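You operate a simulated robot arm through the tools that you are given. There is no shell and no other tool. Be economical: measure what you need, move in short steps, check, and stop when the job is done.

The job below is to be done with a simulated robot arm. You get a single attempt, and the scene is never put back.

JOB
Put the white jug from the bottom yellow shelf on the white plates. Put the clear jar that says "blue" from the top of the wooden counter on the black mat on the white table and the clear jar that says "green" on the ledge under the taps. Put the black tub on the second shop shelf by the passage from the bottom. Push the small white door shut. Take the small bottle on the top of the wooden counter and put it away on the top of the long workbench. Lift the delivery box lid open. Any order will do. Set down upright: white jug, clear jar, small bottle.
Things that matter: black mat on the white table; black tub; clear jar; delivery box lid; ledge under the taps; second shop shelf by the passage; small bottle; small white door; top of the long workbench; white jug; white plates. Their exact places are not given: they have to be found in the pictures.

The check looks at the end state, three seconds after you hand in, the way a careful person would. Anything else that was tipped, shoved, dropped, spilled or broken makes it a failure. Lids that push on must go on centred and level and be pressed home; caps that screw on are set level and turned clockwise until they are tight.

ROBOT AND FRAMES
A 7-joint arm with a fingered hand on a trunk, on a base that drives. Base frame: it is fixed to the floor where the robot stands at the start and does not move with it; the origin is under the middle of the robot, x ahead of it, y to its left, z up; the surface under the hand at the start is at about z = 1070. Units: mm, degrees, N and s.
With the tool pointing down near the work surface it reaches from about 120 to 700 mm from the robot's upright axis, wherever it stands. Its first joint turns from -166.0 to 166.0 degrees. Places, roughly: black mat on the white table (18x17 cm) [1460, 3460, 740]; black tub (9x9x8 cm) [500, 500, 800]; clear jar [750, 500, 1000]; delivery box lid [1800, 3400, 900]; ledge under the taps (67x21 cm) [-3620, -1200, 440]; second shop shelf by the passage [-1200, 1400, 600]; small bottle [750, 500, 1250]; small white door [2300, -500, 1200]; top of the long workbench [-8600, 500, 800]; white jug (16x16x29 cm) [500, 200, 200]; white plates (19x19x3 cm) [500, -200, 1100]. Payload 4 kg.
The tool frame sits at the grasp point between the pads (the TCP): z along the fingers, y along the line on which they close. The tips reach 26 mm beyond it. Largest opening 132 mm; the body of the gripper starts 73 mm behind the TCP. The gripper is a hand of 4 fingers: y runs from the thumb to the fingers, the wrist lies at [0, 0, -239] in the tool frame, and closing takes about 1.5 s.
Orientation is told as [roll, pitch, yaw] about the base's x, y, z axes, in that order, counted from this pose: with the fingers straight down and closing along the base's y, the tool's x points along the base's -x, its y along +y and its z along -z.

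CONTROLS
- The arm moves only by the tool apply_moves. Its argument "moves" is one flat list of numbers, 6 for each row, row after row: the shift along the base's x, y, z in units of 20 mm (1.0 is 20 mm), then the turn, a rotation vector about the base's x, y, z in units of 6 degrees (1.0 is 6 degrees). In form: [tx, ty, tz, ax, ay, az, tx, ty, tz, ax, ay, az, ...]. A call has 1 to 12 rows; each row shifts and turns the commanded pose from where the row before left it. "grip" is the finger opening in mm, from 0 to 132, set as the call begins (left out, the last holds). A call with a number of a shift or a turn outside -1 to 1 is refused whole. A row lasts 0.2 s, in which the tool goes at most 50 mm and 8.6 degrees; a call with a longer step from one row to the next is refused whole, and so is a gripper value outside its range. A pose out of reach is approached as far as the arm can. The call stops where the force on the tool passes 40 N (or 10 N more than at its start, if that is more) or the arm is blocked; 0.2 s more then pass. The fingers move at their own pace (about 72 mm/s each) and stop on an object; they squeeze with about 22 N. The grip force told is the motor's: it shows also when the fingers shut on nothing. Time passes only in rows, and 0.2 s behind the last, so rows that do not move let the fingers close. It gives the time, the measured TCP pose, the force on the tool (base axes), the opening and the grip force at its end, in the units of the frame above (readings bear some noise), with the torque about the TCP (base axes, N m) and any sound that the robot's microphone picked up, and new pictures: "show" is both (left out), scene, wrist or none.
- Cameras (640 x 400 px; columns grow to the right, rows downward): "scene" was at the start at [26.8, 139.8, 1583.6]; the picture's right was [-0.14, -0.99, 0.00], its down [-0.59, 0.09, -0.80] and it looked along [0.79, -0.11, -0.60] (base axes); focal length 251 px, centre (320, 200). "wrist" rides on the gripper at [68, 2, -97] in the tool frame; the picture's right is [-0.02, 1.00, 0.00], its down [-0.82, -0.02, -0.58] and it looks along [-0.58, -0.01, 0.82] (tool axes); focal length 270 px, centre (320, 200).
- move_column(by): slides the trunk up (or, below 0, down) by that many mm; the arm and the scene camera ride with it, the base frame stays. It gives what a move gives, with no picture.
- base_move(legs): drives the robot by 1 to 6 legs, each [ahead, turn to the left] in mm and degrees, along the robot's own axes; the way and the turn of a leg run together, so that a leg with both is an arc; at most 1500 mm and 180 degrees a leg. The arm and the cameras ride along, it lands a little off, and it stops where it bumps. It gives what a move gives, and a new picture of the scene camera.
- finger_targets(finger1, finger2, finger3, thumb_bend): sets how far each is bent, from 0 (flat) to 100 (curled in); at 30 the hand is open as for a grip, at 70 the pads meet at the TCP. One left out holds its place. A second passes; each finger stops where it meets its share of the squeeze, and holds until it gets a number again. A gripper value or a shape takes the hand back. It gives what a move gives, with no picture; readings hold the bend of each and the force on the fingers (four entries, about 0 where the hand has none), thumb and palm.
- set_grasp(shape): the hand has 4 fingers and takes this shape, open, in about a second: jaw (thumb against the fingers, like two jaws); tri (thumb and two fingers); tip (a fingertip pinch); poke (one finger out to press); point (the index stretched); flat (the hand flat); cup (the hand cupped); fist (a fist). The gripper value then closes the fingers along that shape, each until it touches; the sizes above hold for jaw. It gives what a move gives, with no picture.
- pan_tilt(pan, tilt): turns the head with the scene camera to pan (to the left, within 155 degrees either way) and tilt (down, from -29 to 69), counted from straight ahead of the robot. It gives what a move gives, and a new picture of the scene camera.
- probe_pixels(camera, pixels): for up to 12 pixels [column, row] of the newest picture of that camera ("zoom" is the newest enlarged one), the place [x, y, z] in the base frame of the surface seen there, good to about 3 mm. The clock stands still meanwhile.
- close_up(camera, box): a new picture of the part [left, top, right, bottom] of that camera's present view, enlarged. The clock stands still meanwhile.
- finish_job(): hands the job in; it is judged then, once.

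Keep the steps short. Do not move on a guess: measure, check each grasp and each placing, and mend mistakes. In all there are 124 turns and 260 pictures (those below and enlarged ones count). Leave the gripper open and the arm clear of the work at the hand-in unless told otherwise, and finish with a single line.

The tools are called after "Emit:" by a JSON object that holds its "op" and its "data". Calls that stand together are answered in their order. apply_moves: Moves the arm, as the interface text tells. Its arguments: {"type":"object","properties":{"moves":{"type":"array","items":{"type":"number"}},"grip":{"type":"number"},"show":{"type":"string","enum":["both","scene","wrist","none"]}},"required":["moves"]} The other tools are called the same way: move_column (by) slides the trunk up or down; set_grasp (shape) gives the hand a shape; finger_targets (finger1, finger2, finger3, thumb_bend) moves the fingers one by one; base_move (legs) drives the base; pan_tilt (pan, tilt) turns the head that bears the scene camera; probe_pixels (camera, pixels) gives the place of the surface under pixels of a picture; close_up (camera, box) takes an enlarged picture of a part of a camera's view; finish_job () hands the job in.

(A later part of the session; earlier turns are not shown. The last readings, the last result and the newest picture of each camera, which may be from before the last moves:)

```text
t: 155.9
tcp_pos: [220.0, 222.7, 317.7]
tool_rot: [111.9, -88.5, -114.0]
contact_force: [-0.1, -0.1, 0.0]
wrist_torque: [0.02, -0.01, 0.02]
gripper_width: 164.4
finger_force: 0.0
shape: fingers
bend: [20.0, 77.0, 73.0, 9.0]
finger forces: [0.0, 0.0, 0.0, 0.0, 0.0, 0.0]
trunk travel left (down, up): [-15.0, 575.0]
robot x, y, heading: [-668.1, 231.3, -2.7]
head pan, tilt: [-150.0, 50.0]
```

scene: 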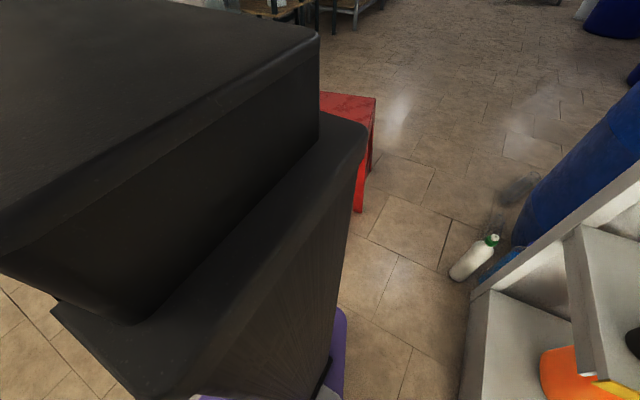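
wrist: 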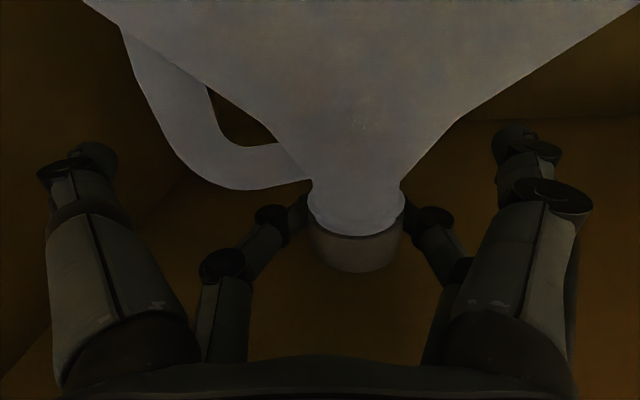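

The jug lies on the floor in front of the counter (top z≈154, around x 250–330, y≈285). I raise the arm, point it down and inspect.

Emit:
{"op": "move_column", "data": {"by": 300}}

Emit:
{"op": "apply_moves", "data": {"moves": [-0.3, 0, 0, 0, 1, 0, -0.3, 0, 0, 0, 1, 0, -0.3, 0, 0, 0, 1, 0, -0.3, 0, 0, 0, 1, 0, -0.3, 0, 0, 0, 1, 0, -0.3, 0, 0, 0, 1, 0, -0.3, 0, 0, 0, 1, 0, -0.3, 0, 0, 0, 1, 0, -0.3, 0, 0, 0, 1, 0, -0.3, 0, 0, 0, 1, 0, -0.3, 0, 0, 0, 1, 0], "grip": 132, "show": "wrist"}}

Emit:
{"op": "pan_tilt", "data": {"pan": 5, "tilt": 55}}

```text
t: 158.9
tcp_pos: [219.3, 222.1, 617.2]
tool_rot: [111.6, -88.4, -113.8]
contact_force: [-0.4, 0.0, 0.4]
wrist_torque: [-0.03, -0.01, 0.0]
gripper_width: 164.5
finger_force: 0.1
shape: fingers
bend: [20.0, 77.0, 73.0, 9.0]
finger forces: [0.0, 0.0, 0.0, 0.0, 0.0, 0.1]
trunk travel left (down, up): [-315.0, 275.0]
robot x, y, heading: [-668.3, 229.5, -2.6]
head pan, tilt: [-150.0, 50.0]
```

```text
t: 161.3
tcp_pos: [154.5, 223.6, 618.6]
tool_rot: [-1.4, -24.6, -1.5]
contact_force: [0.7, 0.2, -0.3]
wrist_torque: [0.02, 0.02, -0.02]
gripper_width: 131.6
finger_force: 0.0
shape: jaw
bend: [30.0, 30.0, 30.0, 30.0]
finger forces: [0.0, 0.0, 0.1, 0.0, 0.0, 0.0]
trunk travel left (down, up): [-315.0, 275.0]
robot x, y, heading: [-668.0, 231.7, -2.7]
head pan, tilt: [-150.0, 50.0]
```

wrist: 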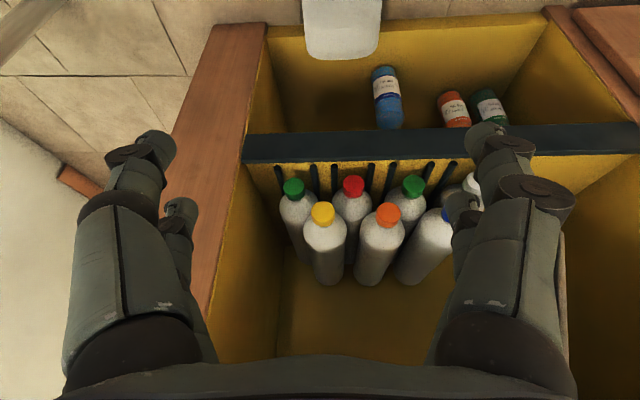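

```text
t: 163.7
tcp_pos: [153.4, 223.4, 616.9]
tool_rot: [-1.3, -24.7, -1.5]
contact_force: [0.7, -0.2, -0.8]
wrist_torque: [0.01, -0.02, -0.03]
gripper_width: 131.9
finger_force: 0.0
shape: jaw
bend: [30.0, 30.0, 30.0, 30.0]
finger forces: [0.0, 0.1, 0.0, 0.0, 0.0, 0.0]
trunk travel left (down, up): [-315.0, 275.0]
robot x, y, heading: [-670.2, 227.6, -2.6]
head pan, tilt: [5.0, 55.0]
```

scene: 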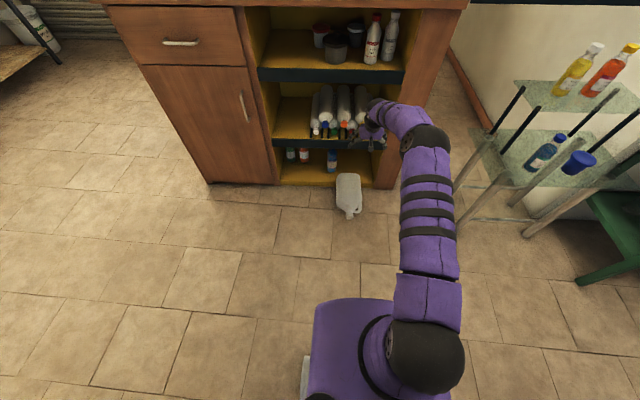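

Emit:
{"op": "close_up", "data": {"camera": "scene", "box": [310, 160, 400, 230]}}

Emit:
{"op": "probe_pixels", "data": {"camera": "scene", "pixels": [[350, 217], [346, 213], [353, 213], [350, 208], [340, 205], [358, 208], [338, 190], [360, 190], [349, 195], [349, 178], [345, 210], [343, 180]]}}

```text
5.71 times, centred on (355, 195) of scene
```

zoom: 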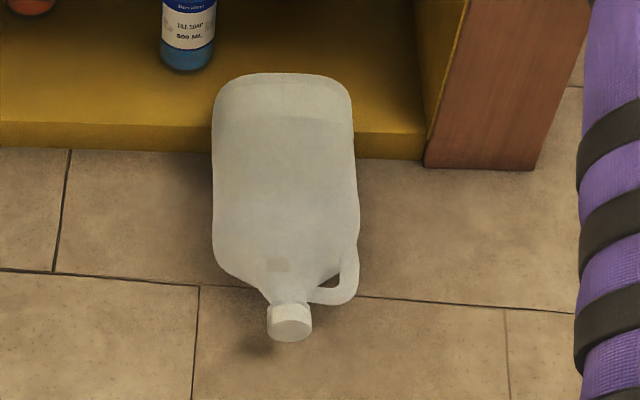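

```text
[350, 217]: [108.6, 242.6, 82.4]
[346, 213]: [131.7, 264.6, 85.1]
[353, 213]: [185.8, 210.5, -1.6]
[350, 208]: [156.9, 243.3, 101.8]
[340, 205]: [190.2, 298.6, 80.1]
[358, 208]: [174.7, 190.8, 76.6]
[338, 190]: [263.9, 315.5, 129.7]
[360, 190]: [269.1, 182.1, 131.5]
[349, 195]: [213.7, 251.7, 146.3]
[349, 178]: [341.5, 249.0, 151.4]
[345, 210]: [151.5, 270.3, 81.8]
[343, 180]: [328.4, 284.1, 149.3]
```

Emit:
{"op": "probe_pixels", "data": {"camera": "zoom", "pixels": [[290, 312], [272, 315], [308, 312], [289, 297], [278, 296], [302, 296], [290, 285], [290, 325], [340, 290], [280, 90], [215, 200], [355, 200]]}}

```text
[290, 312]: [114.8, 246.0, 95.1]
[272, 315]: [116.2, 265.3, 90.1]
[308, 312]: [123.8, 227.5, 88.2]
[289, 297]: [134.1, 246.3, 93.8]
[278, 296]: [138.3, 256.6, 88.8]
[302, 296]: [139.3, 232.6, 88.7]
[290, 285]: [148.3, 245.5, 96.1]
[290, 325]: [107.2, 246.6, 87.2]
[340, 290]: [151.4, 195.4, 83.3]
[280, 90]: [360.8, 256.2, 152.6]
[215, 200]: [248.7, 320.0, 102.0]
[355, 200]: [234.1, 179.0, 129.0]
```

Jug neck axis: y≈246, z≈76, cap x 107–125, neck 125–150. I bring the arm in, pointing straight down, then drive closer.

Emit:
{"op": "apply_moves", "data": {"moves": [-1, 0.15, 0, 0, 0.34, 0.02, -1, 0.15, 0, 0, 0.34, 0.02, -1, 0.15, 0, 0, 0.34, 0.02, -1, 0.15, 0, 0, 0.34, 0.02, -1, 0.15, 0, 0, 0.34, 0.02, -1, 0.15, 0, 0, 0.34, 0.02, -1, 0.15, 0, 0, 0.34, 0.02, -1, 0.15, 0, 0, 0.34, 0.02, -1, 0.15, 0, 0, 0.34, 0.02, -1, 0.15, 0, 0, 0.34, 0.02, -1, 0.15, 0, 0, 0.35, 0.02, -1, 0.1, 0, 0, 0.35, 0.02], "grip": 105, "show": "none"}}

Emit:
{"op": "base_move", "data": {"legs": [[195, 0]]}}

Emit:
{"op": "move_column", "data": {"by": -300}}

Emit:
{"op": "close_up", "data": {"camera": "wrist", "box": [0, 0, 640, 400]}}

```text
t: 166.3
tcp_pos: [-85.9, 257.6, 617.5]
tool_rot: [-1.7, 0.1, -0.1]
contact_force: [0.9, -0.2, 0.9]
wrist_torque: [0.0, 0.04, 0.0]
gripper_width: 105.4
finger_force: 0.0
shape: jaw
bend: [59.0, 59.0, 59.0, 45.0]
finger forces: [0.0, 0.0, 0.1, 0.0, 0.0, 0.0]
trunk travel left (down, up): [-315.0, 275.0]
robot x, y, heading: [-669.5, 230.8, -2.8]
head pan, tilt: [5.0, 55.0]
```

```text
t: 167.8
tcp_pos: [110.4, 251.1, 618.8]
tool_rot: [-1.8, 0.0, 0.2]
contact_force: [0.2, -0.3, 0.6]
wrist_torque: [0.01, 0.01, 0.01]
gripper_width: 105.3
finger_force: 0.2
shape: jaw
bend: [59.0, 59.0, 59.0, 45.0]
finger forces: [0.0, 0.0, 0.0, 0.1, 0.1, 0.0]
trunk travel left (down, up): [-315.0, 275.0]
robot x, y, heading: [-471.8, 220.0, -2.5]
head pan, tilt: [5.0, 55.0]
```

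scene: 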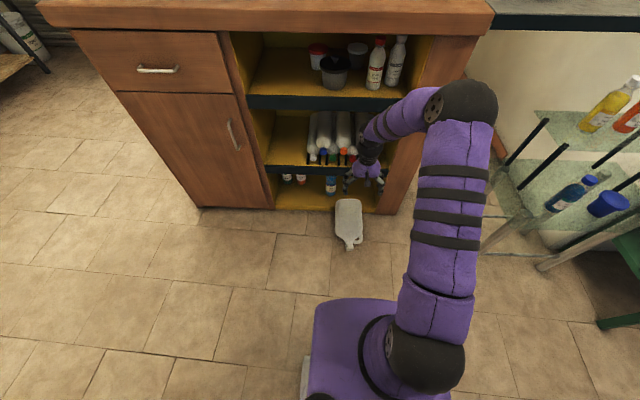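

```text
t: 170.8
tcp_pos: [110.6, 251.8, 318.7]
tool_rot: [-1.8, 0.0, 0.2]
contact_force: [-0.4, -0.1, -0.3]
wrist_torque: [-0.01, -0.02, 0.0]
gripper_width: 105.3
finger_force: 0.0
shape: jaw
bend: [59.0, 59.0, 59.0, 45.0]
finger forces: [0.0, 0.0, 0.0, 0.0, 0.0, 0.1]
trunk travel left (down, up): [-15.0, 575.0]
robot x, y, heading: [-473.3, 219.6, -2.3]
head pan, tilt: [5.0, 55.0]
```

```text
1.00 times, centred on (320, 200) of wrist (not enlarged: the box is as wide or as high as the picture)
```

zoom: 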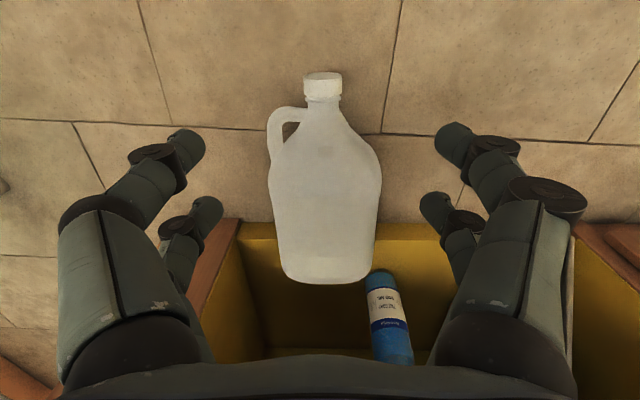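

The jug neck is centred. I descend to the neck.

Emit:
{"op": "apply_moves", "data": {"moves": [0, 0, -1, 0, 0, 0, 0, 0, -1, 0, 0, 0, 0, 0, -1, 0, 0, 0, 0, 0, -1, 0, 0, 0, 0, 0, -1, 0, 0, 0, 0, -0.25, -1, 0, 0, 0, 0, 0, -1, 0, 0, 0, 0, 0, -1, 0, 0, 0], "show": "wrist"}}

Emit:
{"op": "probe_pixels", "data": {"camera": "wrist", "pixels": [[320, 65], [320, 95], [320, 40], [175, 145], [205, 215], [290, 90], [340, 90], [275, 130]]}}

```text
t: 172.6
tcp_pos: [112.7, 245.4, 159.3]
tool_rot: [-1.8, 0.0, 0.1]
contact_force: [0.5, 0.5, -0.6]
wrist_torque: [0.04, -0.01, -0.04]
gripper_width: 104.9
finger_force: 0.0
shape: jaw
bend: [59.0, 59.0, 59.0, 45.0]
finger forces: [0.0, 0.1, 0.1, 0.0, 0.0, 0.0]
trunk travel left (down, up): [-15.0, 575.0]
robot x, y, heading: [-472.4, 223.7, -2.5]
head pan, tilt: [5.0, 55.0]
```

wrist: 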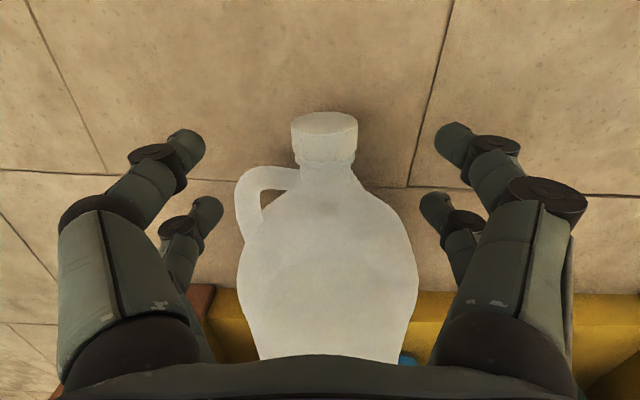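

```text
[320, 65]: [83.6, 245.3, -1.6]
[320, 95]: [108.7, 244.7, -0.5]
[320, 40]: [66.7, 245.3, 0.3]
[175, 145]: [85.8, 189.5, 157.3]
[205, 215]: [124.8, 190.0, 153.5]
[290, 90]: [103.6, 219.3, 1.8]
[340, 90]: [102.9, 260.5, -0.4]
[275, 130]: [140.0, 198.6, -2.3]
```

Emit:
{"op": "apply_moves", "data": {"moves": [0, 0, -1, 0, 0, 0, 0, 0, -1, 0, 0, 0, 0, 0, -1, 0, 0, 0, 0, 0, -1, 0, 0, 0, 0, 0, -0.2, 0, 0, 0], "show": "wrist"}}

```text
t: 173.8
tcp_pos: [110.5, 245.1, 74.6]
tool_rot: [-1.8, 0.0, 0.2]
contact_force: [-0.3, -0.5, -0.1]
wrist_torque: [-0.03, 0.01, -0.01]
gripper_width: 105.1
finger_force: 0.1
shape: jaw
bend: [59.0, 59.0, 59.0, 45.0]
finger forces: [0.1, 0.1, 0.0, 0.1, 0.1, 0.0]
trunk travel left (down, up): [-15.0, 575.0]
robot x, y, heading: [-473.6, 219.9, -2.7]
head pan, tilt: [5.0, 55.0]
```

wrist: 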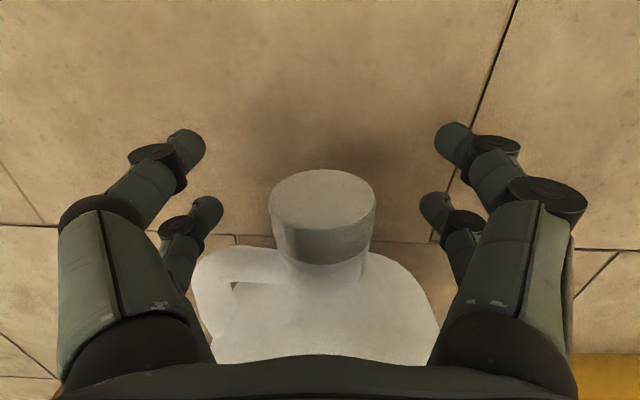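

I shift 4 mm toward the cap to stay clear of the handle and close.

Emit:
{"op": "apply_moves", "data": {"moves": [-0.2, 0, 0, 0, 0, 0, 0, 0, 0, 0, 0, 0], "show": "none"}}

Emit:
{"op": "apply_moves", "data": {"moves": [0, 0, 0, 0, 0, 0, 0, 0, 0, 0, 0, 0, 0, 0, 0, 0, 0, 0, 0, 0, 0, 0, 0, 0, 0, 0, 0, 0, 0, 0, 0, 0, 0, 0, 0, 0, 0, 0, 0, 0, 0, 0], "grip": 10, "show": "wrist"}}

```text
t: 174.4
tcp_pos: [107.3, 246.3, 76.1]
tool_rot: [-1.8, -0.1, 0.2]
contact_force: [0.7, 0.0, -1.2]
wrist_torque: [0.03, 0.01, 0.0]
gripper_width: 105.2
finger_force: 0.1
shape: jaw
bend: [59.0, 59.0, 59.0, 45.0]
finger forces: [0.0, 0.0, 0.0, 0.1, 0.0, 0.0]
trunk travel left (down, up): [-15.0, 575.0]
robot x, y, heading: [-471.6, 222.7, -2.5]
head pan, tilt: [5.0, 55.0]
```

```text
t: 176.0
tcp_pos: [106.8, 245.9, 74.5]
tool_rot: [-1.7, 0.0, 0.3]
contact_force: [-0.3, 1.6, -2.8]
wrist_torque: [0.02, 0.03, 0.0]
gripper_width: 11.0
finger_force: 0.0
shape: jaw
bend: [71.0, 70.0, 71.0, 70.0]
finger forces: [0.1, 2.6, 1.7, 0.1, 0.0, 0.0]
trunk travel left (down, up): [-15.0, 575.0]
robot x, y, heading: [-474.0, 224.2, -2.3]
head pan, tilt: [5.0, 55.0]
```

wrist: 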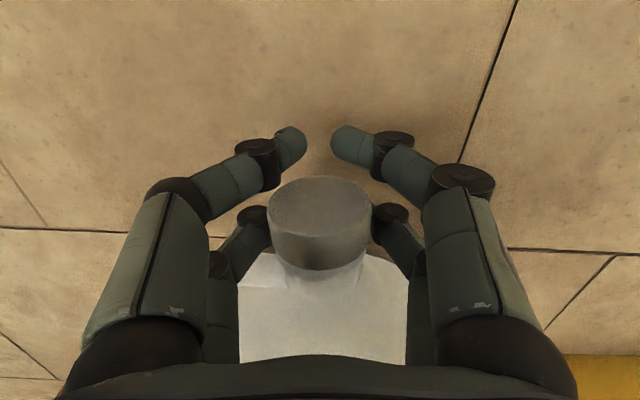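

Emit:
{"op": "apply_moves", "data": {"moves": [0, 0, 0, 0, 0, 0, 0, 0, 0, 0, 0, 0, 0, 0, 0, 0, 0, 0, 0, 0, 0, 0, 0, 0], "grip": 0, "show": "none"}}

Emit:
{"op": "finger_targets", "data": {"finger2": 100, "finger3": 100}}

Emit:
{"op": "close_up", "data": {"camera": "wrist", "box": [100, 100, 540, 375]}}

```text
t: 177.0
tcp_pos: [107.4, 246.1, 74.6]
tool_rot: [-1.8, 0.1, 0.3]
contact_force: [-0.3, 0.6, -4.6]
wrist_torque: [0.0, 0.1, 0.0]
gripper_width: 0.0
finger_force: 21.8
shape: jaw
bend: [61.0, 73.0, 73.0, 70.0]
finger forces: [0.0, 1.4, 0.9, 0.1, 0.0, 0.0]
trunk travel left (down, up): [-15.0, 575.0]
robot x, y, heading: [-472.8, 220.8, -2.4]
head pan, tilt: [5.0, 55.0]
```

```text
t: 178.0
tcp_pos: [108.2, 246.1, 75.3]
tool_rot: [-1.8, 0.0, 0.2]
contact_force: [-0.2, 0.6, -0.1]
wrist_torque: [0.01, 0.07, 0.01]
gripper_width: 0.0
finger_force: 0.7
shape: fingers
bend: [61.0, 74.0, 74.0, 70.0]
finger forces: [0.1, 0.7, 0.4, 0.1, 0.0, 0.0]
trunk travel left (down, up): [-15.0, 575.0]
robot x, y, heading: [-473.6, 221.3, -2.5]
head pan, tilt: [5.0, 55.0]
```

```text
1.45 times, centred on (320, 238) of wrist
```

zoom: 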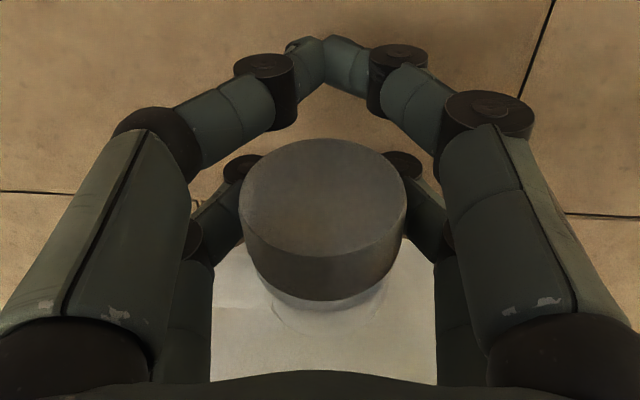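

The fingers now form a loop cradling the neck. With the jug's body on the counter side I can't swing it upright, so I'll drag it by the neck into open floor (turn left), then come at it from its bottom side. First lift the neck a little and test.

Emit:
{"op": "apply_moves", "data": {"moves": [0, 0, 0.5, 0, 0, 0, 0, 0, 0.5, 0, 0, 0, 0, 0, 0.5, 0, 0, 0, 0, 0, 0, 0, 0, 0], "show": "wrist"}}

Emit:
{"op": "base_move", "data": {"legs": [[-60, 0]]}}

```text
t: 179.0
tcp_pos: [107.3, 245.3, 105.3]
tool_rot: [-1.8, 0.0, 0.2]
contact_force: [2.6, 0.2, -5.3]
wrist_torque: [-0.02, 0.09, -0.01]
gripper_width: 0.0
finger_force: 1.1
shape: fingers
bend: [61.0, 74.0, 74.0, 70.0]
finger forces: [0.1, 1.4, 0.7, 0.1, 0.0, 0.0]
trunk travel left (down, up): [-15.0, 575.0]
robot x, y, heading: [-473.1, 226.4, -2.5]
head pan, tilt: [5.0, 55.0]
```

wrist: 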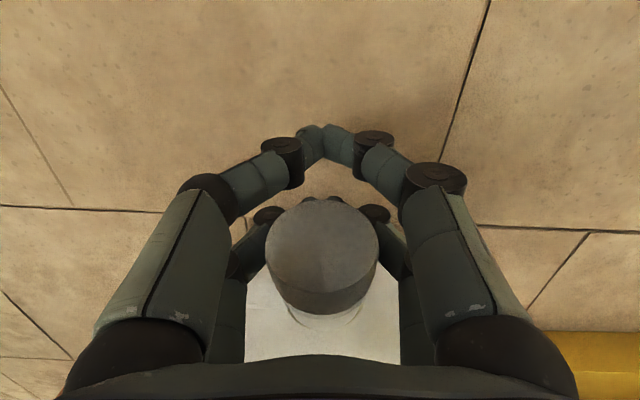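

```text
t: 180.0
tcp_pos: [45.7, 247.5, 105.6]
tool_rot: [-1.8, -0.1, 0.2]
contact_force: [0.5, 0.2, 0.4]
wrist_torque: [0.01, -0.02, 0.0]
gripper_width: 0.0
finger_force: 0.1
shape: fingers
bend: [61.0, 74.0, 74.0, 70.0]
finger forces: [0.0, 0.1, 0.0, 0.0, 0.0, 0.0]
trunk travel left (down, up): [-15.0, 575.0]
robot x, y, heading: [-534.6, 223.4, -2.7]
head pan, tilt: [5.0, 55.0]
```

scene: 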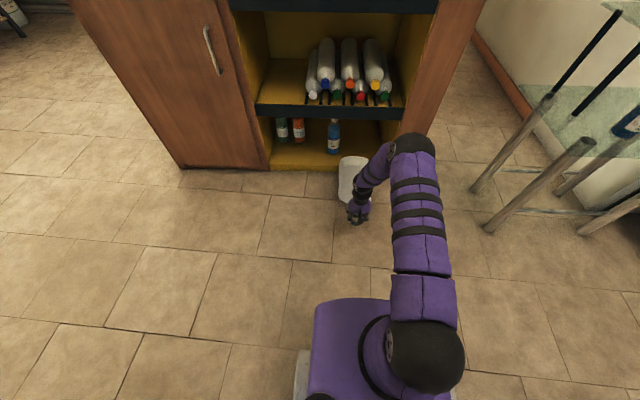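

It slid off axially. Better plan: grip the jug's body (137 mm) from above with the hand opened wider than the jaw opening, then the whole jug can be carried and turned. I raise, open wide, and drive over it.

Emit:
{"op": "apply_moves", "data": {"moves": [0, 0, 1, 0, 0, 0, 0, 0, 1, 0, 0, 0, 0, 0, 1, 0, 0, 0, 0, 0, 1, 0, 0, 0, 0, 0, 1, 0, 0, 0, 0, 0, 1, 0, 0, 0, 0, 0, 1, 0, 0, 0, 0, 0, 1, 0, 0, 0, 0, 0, 1, 0, 0, 0], "show": "none"}}

Emit:
{"op": "finger_targets", "data": {"finger1": 10, "finger2": 10, "finger3": 10, "thumb_bend": 10}}

Emit:
{"op": "base_move", "data": {"legs": [[215, 0]]}}

Emit:
{"op": "close_up", "data": {"camera": "wrist", "box": [0, 0, 640, 400]}}

Emit:
{"op": "probe_pixels", "data": {"camera": "zoom", "pixels": [[320, 200], [280, 200], [360, 200], [320, 100], [320, 300], [230, 200], [400, 200], [260, 150], [380, 150], [320, 50]]}}

```text
t: 182.0
tcp_pos: [44.5, 246.7, 286.1]
tool_rot: [-1.8, 0.0, 0.2]
contact_force: [-0.5, 0.5, -0.6]
wrist_torque: [-0.03, -0.02, 0.02]
gripper_width: 0.0
finger_force: 0.2
shape: fingers
bend: [61.0, 74.0, 74.0, 70.0]
finger forces: [0.0, 0.1, 0.1, 0.1, 0.0, 0.0]
trunk travel left (down, up): [-15.0, 575.0]
robot x, y, heading: [-535.9, 225.7, -2.3]
head pan, tilt: [5.0, 55.0]
```

```text
t: 183.0
tcp_pos: [46.2, 247.3, 286.3]
tool_rot: [-1.8, 0.1, 0.2]
contact_force: [0.6, 0.2, -0.2]
wrist_torque: [-0.01, 0.04, 0.02]
gripper_width: 173.1
finger_force: 0.1
shape: fingers
bend: [10.0, 10.0, 10.0, 10.0]
finger forces: [0.1, 0.0, 0.0, 0.0, 0.0, 0.0]
trunk travel left (down, up): [-15.0, 575.0]
robot x, y, heading: [-532.2, 227.3, -2.5]
head pan, tilt: [5.0, 55.0]
```

```text
t: 184.7
tcp_pos: [263.1, 241.4, 285.6]
tool_rot: [-1.8, 0.0, 0.5]
contact_force: [0.0, -0.6, -0.6]
wrist_torque: [0.01, -0.03, 0.0]
gripper_width: 172.8
finger_force: 0.1
shape: fingers
bend: [10.0, 10.0, 10.0, 10.0]
finger forces: [0.0, 0.0, 0.1, 0.1, 0.1, 0.1]
trunk travel left (down, up): [-15.0, 575.0]
robot x, y, heading: [-315.3, 215.7, -2.2]
head pan, tilt: [5.0, 55.0]
```

scene: 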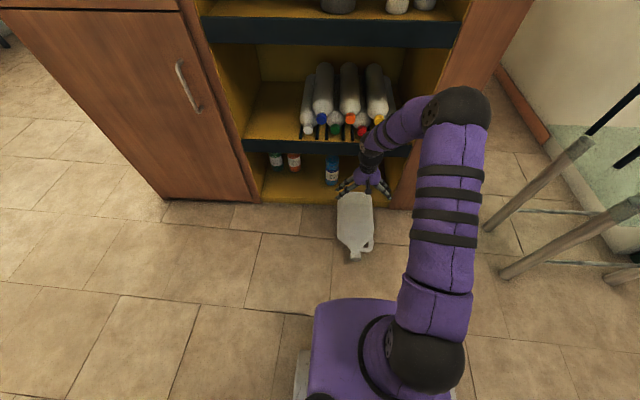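

```text
1.00 times, centred on (320, 200) of wrist (not enlarged: the box is as wide or as high as the picture)
```

zoom: 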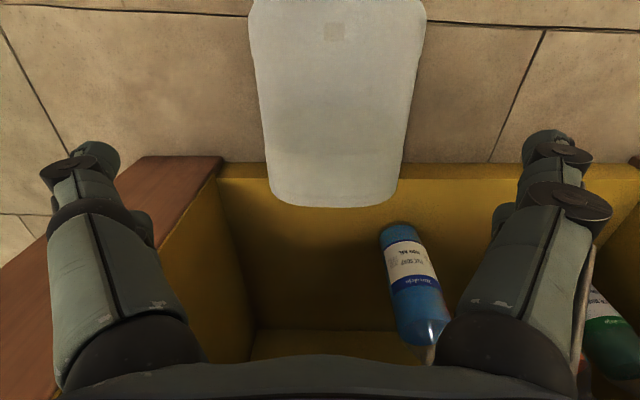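

```text
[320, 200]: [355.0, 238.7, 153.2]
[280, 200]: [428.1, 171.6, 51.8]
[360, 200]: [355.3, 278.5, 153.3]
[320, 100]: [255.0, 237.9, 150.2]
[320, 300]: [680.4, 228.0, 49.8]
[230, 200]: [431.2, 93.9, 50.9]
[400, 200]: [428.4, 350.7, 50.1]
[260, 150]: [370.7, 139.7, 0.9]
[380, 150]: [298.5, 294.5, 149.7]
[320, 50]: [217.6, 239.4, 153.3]
```

The body spans y≈183–320 and x≈190–357, top z≈150. I centre on it and descend.

Emit:
{"op": "apply_moves", "data": {"moves": [0.2, 0.3, -1, 0, 0, 0, 0.2, 0.3, -1, 0, 0, 0, 0, 0, -1, 0, 0, 0, 0, 0, -1, 0, 0, 0, 0, 0, -1, 0, 0, 0, 0, 0, -1, 0, 0, 0], "show": "wrist"}}

```text
t: 186.1
tcp_pos: [270.5, 252.2, 165.8]
tool_rot: [-1.7, -0.1, 0.5]
contact_force: [0.1, 0.2, 0.3]
wrist_torque: [0.04, 0.02, -0.01]
gripper_width: 173.0
finger_force: 0.1
shape: fingers
bend: [10.0, 10.0, 10.0, 10.0]
finger forces: [0.1, 0.0, 0.0, 0.0, 0.0, 0.0]
trunk travel left (down, up): [-15.0, 575.0]
robot x, y, heading: [-319.7, 217.1, -2.1]
head pan, tilt: [5.0, 55.0]
```

wrist: 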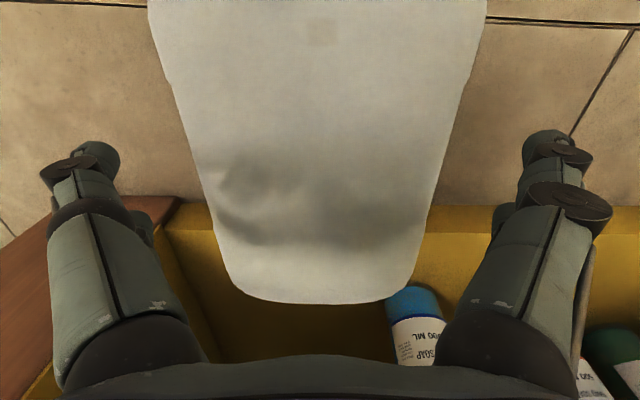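

Emit:
{"op": "apply_moves", "data": {"moves": [0, 0, -1, 0, 0, 0, 0, 0, -1, 0, 0, 0, 0, 0, -1, 0, 0, 0, 0, 0, -0.8, 0, 0, 0], "show": "none"}}

Emit:
{"op": "apply_moves", "data": {"moves": [0, 0, 0, 0, 0, 0, 0, 0, 0, 0, 0, 0, 0, 0, 0, 0, 0, 0, 0, 0, 0, 0, 0, 0, 0, 0, 0, 0, 0, 0, 0, 0, 0, 0, 0, 0], "grip": 95, "show": "wrist"}}

```text
t: 187.1
tcp_pos: [273.7, 250.7, 102.7]
tool_rot: [-2.0, -0.4, 0.3]
contact_force: [-11.9, -4.3, 31.8]
wrist_torque: [-0.88, -0.27, -0.36]
gripper_width: 182.5
finger_force: 17.5
shape: fingers
bend: [10.0, 10.0, 9.0, 0.0]
finger forces: [6.1, 5.3, 8.8, 0.0, 14.9, 0.0]
trunk travel left (down, up): [-15.0, 575.0]
robot x, y, heading: [-316.3, 215.9, -2.0]
head pan, tilt: [5.0, 55.0]
stopped in row 4: the force on the tool passed its limit at 52 N (the readings are from after the stop); the commanded pose is now the measured one
```

```text
t: 187.4
tcp_pos: [273.3, 250.1, 104.9]
tool_rot: [-2.1, -0.3, 0.3]
contact_force: [-12.5, -2.8, 30.0]
wrist_torque: [-0.68, -0.37, -0.22]
gripper_width: 122.1
finger_force: 21.9
shape: jaw
bend: [45.0, 44.0, 46.0, 13.0]
finger forces: [43.6, 42.0, 43.5, 0.1, 56.7, 0.0]
trunk travel left (down, up): [-15.0, 575.0]
robot x, y, heading: [-320.6, 214.7, -2.3]
head pan, tilt: [5.0, 55.0]
stopped in row 1: the force on the tool passed its limit at 45 N (the readings are from after the stop); the commanded pose is now the measured one
```

wrist: 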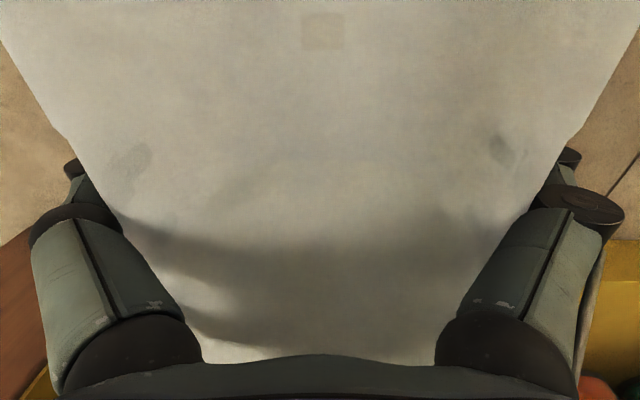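

The finger bases rest on the jug's upper edges at TCP z≈104, and the fingers are wrapping it. I ease up a few mm and let the grip settle.

Emit:
{"op": "apply_moves", "data": {"moves": [0, 0, 0.25, 0, 0, 0, 0, 0, 0, 0, 0, 0, 0, 0, 0, 0, 0, 0, 0, 0, 0, 0, 0, 0, 0, 0, 0, 0, 0, 0], "show": "none"}}

Emit:
{"op": "apply_moves", "data": {"moves": [0, 0, 0.4, 0, 0, 0, 0, 0, 0.4, 0, 0, 0, 0, 0, 0.4, 0, 0, 0, 0, 0, 0, 0, 0, 0], "show": "wrist"}}

```text
t: 188.6
tcp_pos: [273.3, 251.7, 106.2]
tool_rot: [-2.1, -0.1, 0.2]
contact_force: [-0.8, 0.2, -0.1]
wrist_torque: [0.06, -0.08, 0.01]
gripper_width: 121.8
finger_force: 22.3
shape: jaw
bend: [45.0, 44.0, 46.0, 14.0]
finger forces: [42.3, 41.3, 41.5, 0.0, 50.4, 0.0]
trunk travel left (down, up): [-15.0, 575.0]
robot x, y, heading: [-316.4, 218.5, -2.0]
head pan, tilt: [5.0, 55.0]
```

```text
t: 189.6
tcp_pos: [274.0, 250.8, 130.8]
tool_rot: [-2.0, -0.1, 0.3]
contact_force: [-0.9, 0.5, -12.5]
wrist_torque: [0.02, -0.14, 0.01]
gripper_width: 121.5
finger_force: 21.4
shape: jaw
bend: [45.0, 44.0, 46.0, 14.0]
finger forces: [42.3, 41.2, 41.5, 0.1, 50.3, 0.0]
trunk travel left (down, up): [-15.0, 575.0]
robot x, y, heading: [-312.1, 216.8, -2.2]
head pan, tilt: [5.0, 55.0]
```

wrist: 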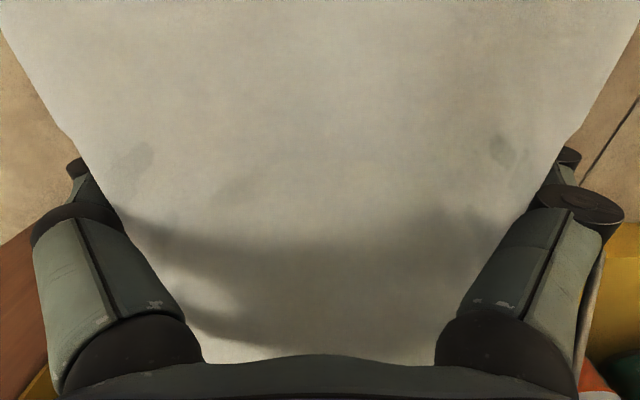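

Firm grip, 12.5 N carried. I back off 220 mm from the counter and raise the column.

Emit:
{"op": "base_move", "data": {"legs": [[-220, 0]]}}

Emit:
{"op": "move_column", "data": {"by": 400}}

Emit:
{"op": "apply_moves", "data": {"moves": [-1, 0, 0.5, 1, 0, 0, -1, 0, 0.5, 1, 0, 0, -1, 0, 0.5, 1, 0, 0, -1, 0, 0.5, 1, 0, 0, -1, 0, 0.5, 1, 0, 0, -1, 0, 0.5, 1, 0, 0], "show": "scene"}}

```text
t: 191.3
tcp_pos: [54.6, 257.3, 129.6]
tool_rot: [-1.9, -0.2, 0.0]
contact_force: [-0.1, 0.6, -13.2]
wrist_torque: [0.02, -0.12, -0.01]
gripper_width: 121.7
finger_force: 21.8
shape: jaw
bend: [45.0, 44.0, 46.0, 14.0]
finger forces: [42.3, 41.5, 41.5, 0.1, 50.3, 0.0]
trunk travel left (down, up): [-15.0, 575.0]
robot x, y, heading: [-538.5, 225.5, -2.5]
head pan, tilt: [5.0, 55.0]
```

scene: 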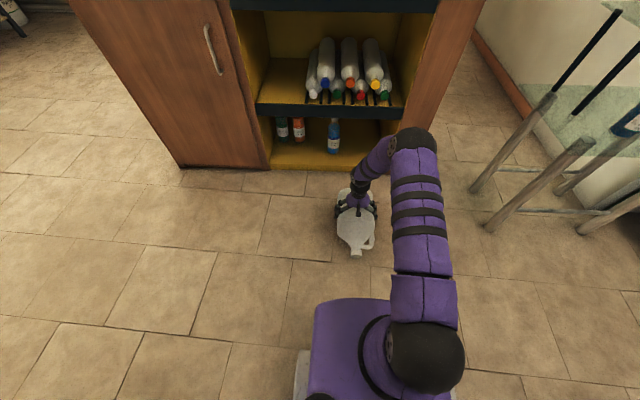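

```text
t: 195.1
tcp_pos: [53.9, 258.0, 528.9]
tool_rot: [-2.0, -0.2, 0.0]
contact_force: [-0.1, 0.2, -13.2]
wrist_torque: [0.05, -0.05, 0.0]
gripper_width: 121.7
finger_force: 21.9
shape: jaw
bend: [45.0, 44.0, 46.0, 14.0]
finger forces: [42.1, 41.2, 41.2, 0.1, 49.9, 0.1]
trunk travel left (down, up): [-415.0, 175.0]
robot x, y, heading: [-536.1, 223.9, -2.6]
head pan, tilt: [5.0, 55.0]
```

```text
t: 196.5
tcp_pos: [-64.9, 257.6, 589.5]
tool_rot: [34.0, -0.3, -0.1]
contact_force: [-0.4, 1.1, -12.7]
wrist_torque: [-0.21, -0.08, 0.01]
gripper_width: 121.9
finger_force: 22.6
shape: jaw
bend: [45.0, 44.0, 46.0, 15.0]
finger forces: [38.2, 37.7, 41.5, 0.1, 49.8, 0.0]
trunk travel left (down, up): [-415.0, 175.0]
robot x, y, heading: [-534.7, 226.5, -2.6]
head pan, tilt: [5.0, 55.0]
```

scene: 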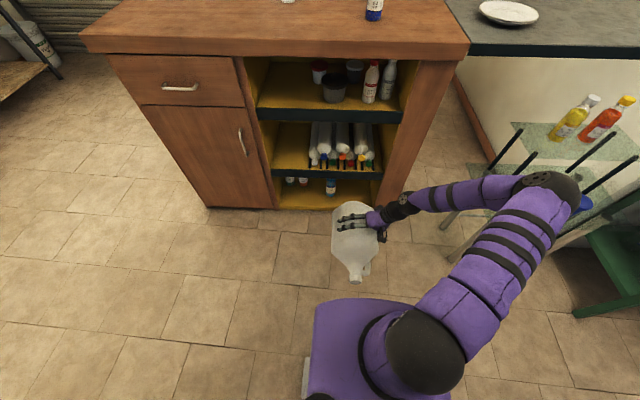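

Emit:
{"op": "apply_moves", "data": {"moves": [0, 0, 0.3, 1, 0, 0, 0, 0, 0.3, 1, 0, 0, 0, 0, 0.3, 1, 0, 0, 0, 0, 0.3, 1, 0, 0, 0, 0, 0.3, 1, 0, 0, 0, 0, 0.3, 1, 0, 0, 0, 0, 0, 1, 0, 0, 0, 0, 0, 1, 0, 0, 0, 0, 0, 1, 0, 0, 0, 0, 0, 0.3, 0, 0], "show": "scene"}}

Emit:
{"op": "apply_moves", "data": {"moves": [0, 0, 0, 0, 1, 0, 0, 0, 0, 0, 1, 0, 0, 0, 0, 0, 1, 0, 0, 0, 0, 0, 1, 0, 0, 0, 0, 0, 1, 0, 0, 0, 0, 0, 1, 0, 0, 0, 0, 0, 1, 0, 0, 0, 0, 0, 1, 0], "show": "scene"}}

```text
t: 198.7
tcp_pos: [-66.0, 258.1, 626.5]
tool_rot: [89.8, 0.0, -0.3]
contact_force: [0.0, -0.4, -13.5]
wrist_torque: [-0.32, -0.12, 0.0]
gripper_width: 122.2
finger_force: 22.4
shape: jaw
bend: [45.0, 44.0, 46.0, 15.0]
finger forces: [35.8, 35.0, 41.5, 0.1, 50.2, 0.1]
trunk travel left (down, up): [-415.0, 175.0]
robot x, y, heading: [-539.8, 226.3, -2.4]
head pan, tilt: [5.0, 55.0]
```

scene: 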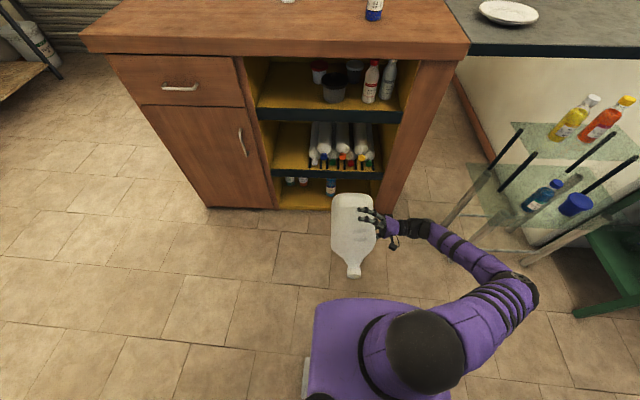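

```text
t: 200.5
tcp_pos: [-65.1, 258.8, 626.4]
tool_rot: [89.5, 48.1, -0.4]
contact_force: [0.3, -1.4, -12.5]
wrist_torque: [-0.35, -0.1, -0.02]
gripper_width: 121.6
finger_force: 21.7
shape: jaw
bend: [45.0, 44.0, 46.0, 15.0]
finger forces: [36.3, 36.6, 40.2, 0.1, 48.3, 0.0]
trunk travel left (down, up): [-415.0, 175.0]
robot x, y, heading: [-537.7, 226.6, -2.5]
head pan, tilt: [5.0, 55.0]
```

scene: 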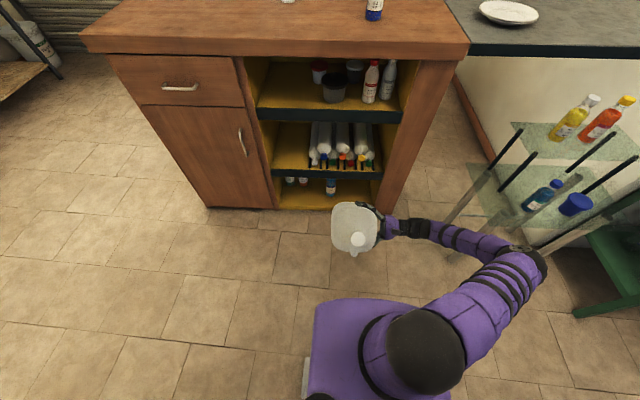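

Works nicely. I finish the remaining 42° about y so the neck points up.

Emit:
{"op": "apply_moves", "data": {"moves": [0, 0, 0, 0, 1, 0, 0, 0, 0, 0, 1, 0, 0, 0, 0, 0, 1, 0, 0, 0, 0, 0, 1, 0, 0, 0, 0, 0, 1, 0, 0, 0, 0, 0, 1, 0, 0, 0, 0, 0, 1, 0], "show": "both"}}

Emit:
{"op": "pan_tilt", "data": {"pan": 0, "tilt": 40}}

Emit:
{"op": "probe_pixels", "data": {"camera": "scene", "pixels": [[508, 112], [490, 112], [525, 112], [505, 120], [500, 105]]}}

```text
t: 202.1
tcp_pos: [-64.2, 257.8, 626.0]
tool_rot: [-31.8, 89.7, -121.4]
contact_force: [0.3, 0.3, -12.3]
wrist_torque: [-0.38, 0.01, -0.01]
gripper_width: 121.9
finger_force: 21.8
shape: jaw
bend: [44.0, 44.0, 46.0, 16.0]
finger forces: [39.2, 40.6, 38.1, 0.0, 47.5, 0.1]
trunk travel left (down, up): [-415.0, 175.0]
robot x, y, heading: [-538.6, 227.4, -2.5]
head pan, tilt: [5.0, 55.0]
```

scene: 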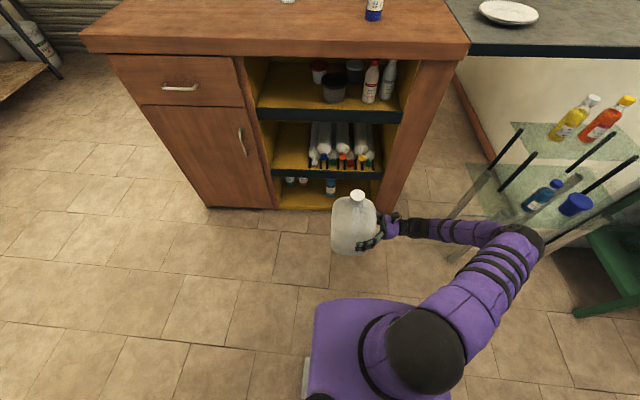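
wrist: 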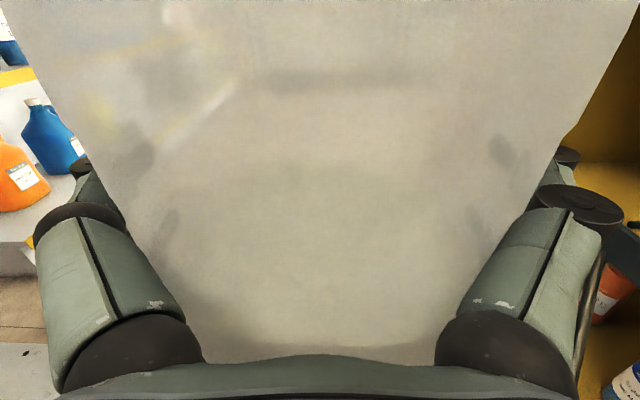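

```text
t: 202.9
tcp_pos: [-64.2, 257.5, 625.9]
tool_rot: [0.9, 89.7, -89.1]
contact_force: [-0.1, -0.3, -13.1]
wrist_torque: [-0.37, 0.0, -0.05]
gripper_width: 121.5
finger_force: 22.5
shape: jaw
bend: [44.0, 44.0, 46.0, 16.0]
finger forces: [39.1, 40.7, 38.0, 0.1, 47.5, 0.1]
trunk travel left (down, up): [-415.0, 175.0]
robot x, y, heading: [-537.8, 226.2, -2.4]
head pan, tilt: [0.0, 40.0]
```

scene: 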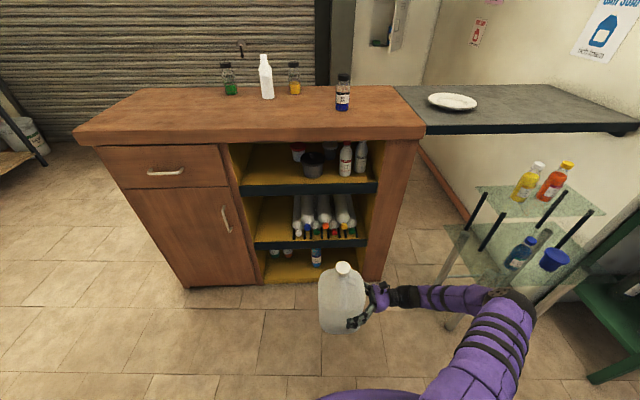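

```text
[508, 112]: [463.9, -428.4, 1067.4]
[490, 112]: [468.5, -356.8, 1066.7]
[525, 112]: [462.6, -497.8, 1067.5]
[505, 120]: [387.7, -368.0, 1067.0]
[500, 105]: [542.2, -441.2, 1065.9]
```

The jug is upright in the hand. Now measure the plates (pixel ≈(453,101)).

Emit:
{"op": "close_up", "data": {"camera": "scene", "box": [400, 70, 520, 145]}}

Emit:
{"op": "probe_pixels", "data": {"camera": "scene", "pixels": [[453, 101], [453, 94], [453, 107], [431, 99], [475, 103], [342, 265], [425, 128], [395, 90], [330, 310], [340, 335], [365, 318], [335, 300]]}}

```text
5.33 times, centred on (460, 108) of scene
```

zoom: 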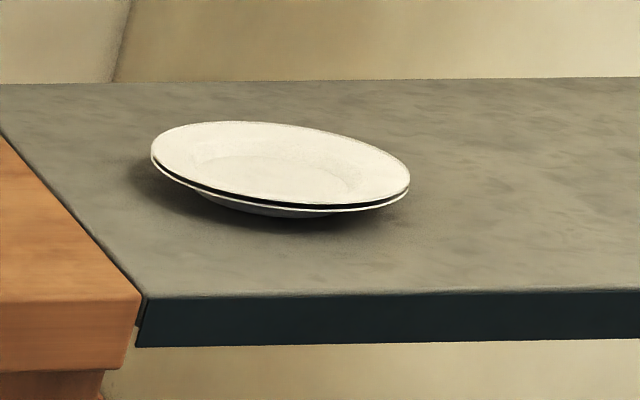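

```text
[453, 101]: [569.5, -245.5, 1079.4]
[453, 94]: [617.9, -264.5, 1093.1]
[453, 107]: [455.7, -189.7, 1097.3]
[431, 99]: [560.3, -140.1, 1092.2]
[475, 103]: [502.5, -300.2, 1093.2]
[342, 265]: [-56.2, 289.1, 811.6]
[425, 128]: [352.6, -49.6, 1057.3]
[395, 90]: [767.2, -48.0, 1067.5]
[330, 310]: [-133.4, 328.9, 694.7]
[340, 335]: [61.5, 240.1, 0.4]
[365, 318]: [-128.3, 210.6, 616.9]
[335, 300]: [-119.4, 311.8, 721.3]
```

Plates centre ≈(537,−222), well z≈1079, rim 1095; the cap top is 185 mm above the TCP so the bottom is ≈105 mm below it. I raise the jug to carrying height.

Emit:
{"op": "move_column", "data": {"by": 175}}

Emit:
{"op": "apply_moves", "data": {"moves": [0, 0, 1, 0, 0, 0, 0, 0, 1, 0, 0, 0, 0, 0, 1, 0, 0, 0, 0, 0, 1, 0, 0, 0, 0, 0, 1, 0, 0, 0, 0, 0, 1, 0, 0, 0, 0, 0, 1, 0, 0, 0, 0, 0, 1, 0, 0, 0, 0, 0, 1, 0, 0, 0, 0, 0, 1, 0, 0, 0, 0, 0, 1, 0, 0, 0, 0, 0, 1, 0, 0, 0], "show": "none"}}

Emit:
{"op": "apply_moves", "data": {"moves": [0, 0, 1, 0, 0, 0, 0, 0, 1, 0, 0, 0, 0, 0, 1, 0, 0, 0, 0, 0, 1, 0, 0, 0, 0, 0, 1, 0, 0, 0, 0, 0, 1, 0, 0, 0, 0, 0, 1, 0, 0, 0, 0, 0, 1, 0, 0, 0, 0, 0, 1, 0, 0, 0, 0, 0, 1, 0, 0, 0, 0, 0, 1, 0, 0, 0], "show": "scene"}}

Emit:
{"op": "pan_tilt", "data": {"pan": -30, "tilt": 40}}

Emit:
{"op": "probe_pixels", "data": {"camera": "scene", "pixels": [[300, 250], [340, 250], [380, 260], [250, 300], [320, 330], [400, 330], [300, 180], [500, 200]]}}

```text
t: 204.9
tcp_pos: [-65.7, 258.2, 801.5]
tool_rot: [-7.9, 89.8, -97.7]
contact_force: [-0.5, -0.2, -11.9]
wrist_torque: [-0.38, -0.02, -0.03]
gripper_width: 121.7
finger_force: 22.1
shape: jaw
bend: [44.0, 44.0, 46.0, 16.0]
finger forces: [39.1, 40.7, 38.0, 0.0, 47.4, 0.1]
trunk travel left (down, up): [-590.0, 0.0]
robot x, y, heading: [-535.3, 225.2, -2.2]
head pan, tilt: [0.0, 40.0]
```

```text
t: 207.5
tcp_pos: [-64.3, 257.7, 1040.3]
tool_rot: [-5.6, 89.8, -95.3]
contact_force: [-0.6, 0.8, -12.3]
wrist_torque: [-0.34, 0.06, 0.01]
gripper_width: 121.9
finger_force: 22.1
shape: jaw
bend: [44.0, 44.0, 46.0, 16.0]
finger forces: [38.8, 40.7, 37.9, 0.0, 47.1, 0.0]
trunk travel left (down, up): [-590.0, 0.0]
robot x, y, heading: [-538.9, 224.6, -2.6]
head pan, tilt: [0.0, 40.0]
```

```text
t: 209.9
tcp_pos: [-64.7, 259.3, 1260.0]
tool_rot: [-8.3, 89.7, -98.0]
contact_force: [-0.2, -0.1, -12.9]
wrist_torque: [-0.39, -0.01, 0.01]
gripper_width: 122.0
finger_force: 21.5
shape: jaw
bend: [44.0, 44.0, 46.0, 16.0]
finger forces: [38.7, 40.5, 37.7, 0.0, 46.9, 0.1]
trunk travel left (down, up): [-590.0, 0.0]
robot x, y, heading: [-538.7, 225.3, -2.3]
head pan, tilt: [0.0, 40.0]
```

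scene: 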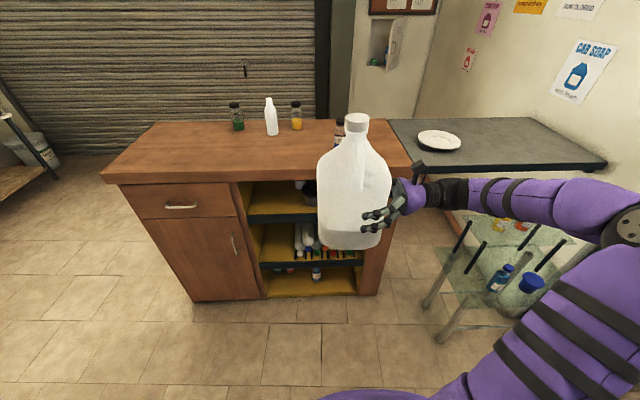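

```text
t: 210.8
tcp_pos: [-63.7, 259.3, 1260.6]
tool_rot: [-6.9, 89.7, -96.7]
contact_force: [-0.5, 0.6, -13.0]
wrist_torque: [-0.36, -0.03, 0.03]
gripper_width: 121.8
finger_force: 22.1
shape: jaw
bend: [44.0, 44.0, 46.0, 16.0]
finger forces: [38.7, 40.4, 37.6, 0.0, 46.9, 0.0]
trunk travel left (down, up): [-590.0, 0.0]
robot x, y, heading: [-534.5, 222.9, -2.6]
head pan, tilt: [-30.0, 40.0]
```

scene: 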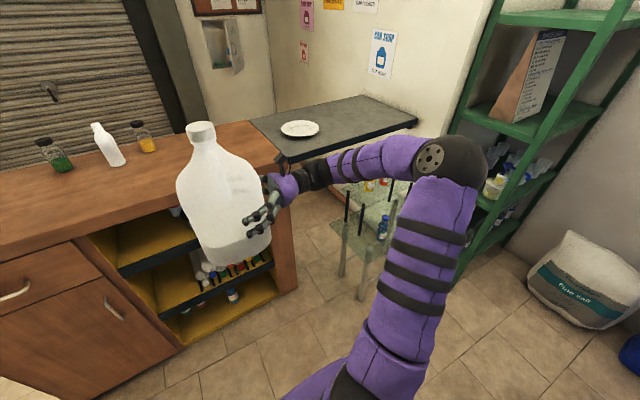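

```text
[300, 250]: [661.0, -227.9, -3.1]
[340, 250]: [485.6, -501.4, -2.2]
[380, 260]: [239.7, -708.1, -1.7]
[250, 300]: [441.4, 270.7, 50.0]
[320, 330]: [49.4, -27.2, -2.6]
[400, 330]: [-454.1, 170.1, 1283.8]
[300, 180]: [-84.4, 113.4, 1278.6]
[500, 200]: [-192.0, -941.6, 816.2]
```

The way is clear (glass table around x 250–550, y<−480). I drive to about (50,−130).

Emit:
{"op": "base_move", "data": {"legs": [[0, -29], [680, 0], [0, 31]]}}

Emit:
{"op": "pan_tilt", "data": {"pan": -15, "tilt": 35}}

```text
t: 217.3
tcp_pos: [497.4, -188.1, 1257.7]
tool_rot: [-22.3, 89.4, -124.2]
contact_force: [0.5, -0.5, -12.4]
wrist_torque: [-0.41, 0.07, -0.03]
gripper_width: 123.4
finger_force: 21.9
shape: jaw
bend: [40.0, 42.0, 43.0, 26.0]
finger forces: [38.1, 36.2, 32.3, 0.1, 40.5, 0.0]
trunk travel left (down, up): [-590.0, 0.0]
robot x, y, heading: [30.7, -126.1, -24.9]
head pan, tilt: [-30.0, 40.0]
stopped in leg 3: the robot was blocked; the commanded pose is now the measured one
```

scene: 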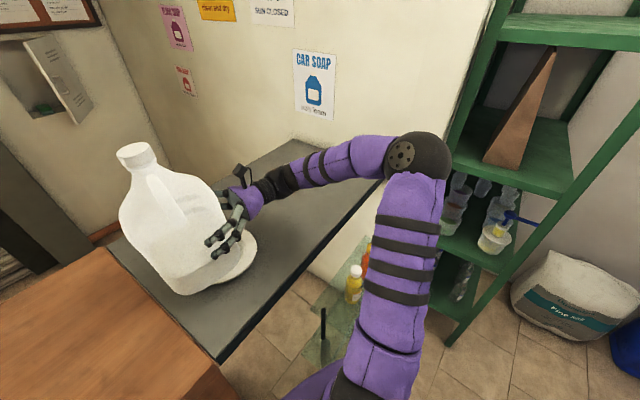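

```text
t: 218.1
tcp_pos: [497.2, -188.7, 1258.7]
tool_rot: [-22.8, 89.7, -124.7]
contact_force: [-0.5, -0.6, -11.9]
wrist_torque: [-0.4, 0.11, 0.02]
gripper_width: 123.4
finger_force: 21.6
shape: jaw
bend: [40.0, 42.0, 43.0, 26.0]
finger forces: [38.1, 36.4, 32.4, 0.1, 40.6, 0.0]
trunk travel left (down, up): [-590.0, 0.0]
robot x, y, heading: [28.2, -123.7, -25.2]
head pan, tilt: [-15.0, 35.0]
```

scene: 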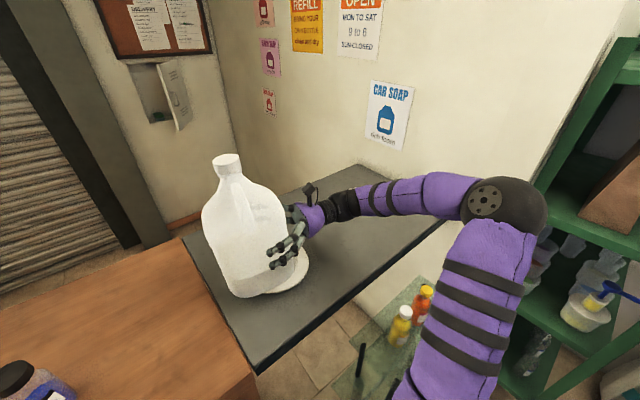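

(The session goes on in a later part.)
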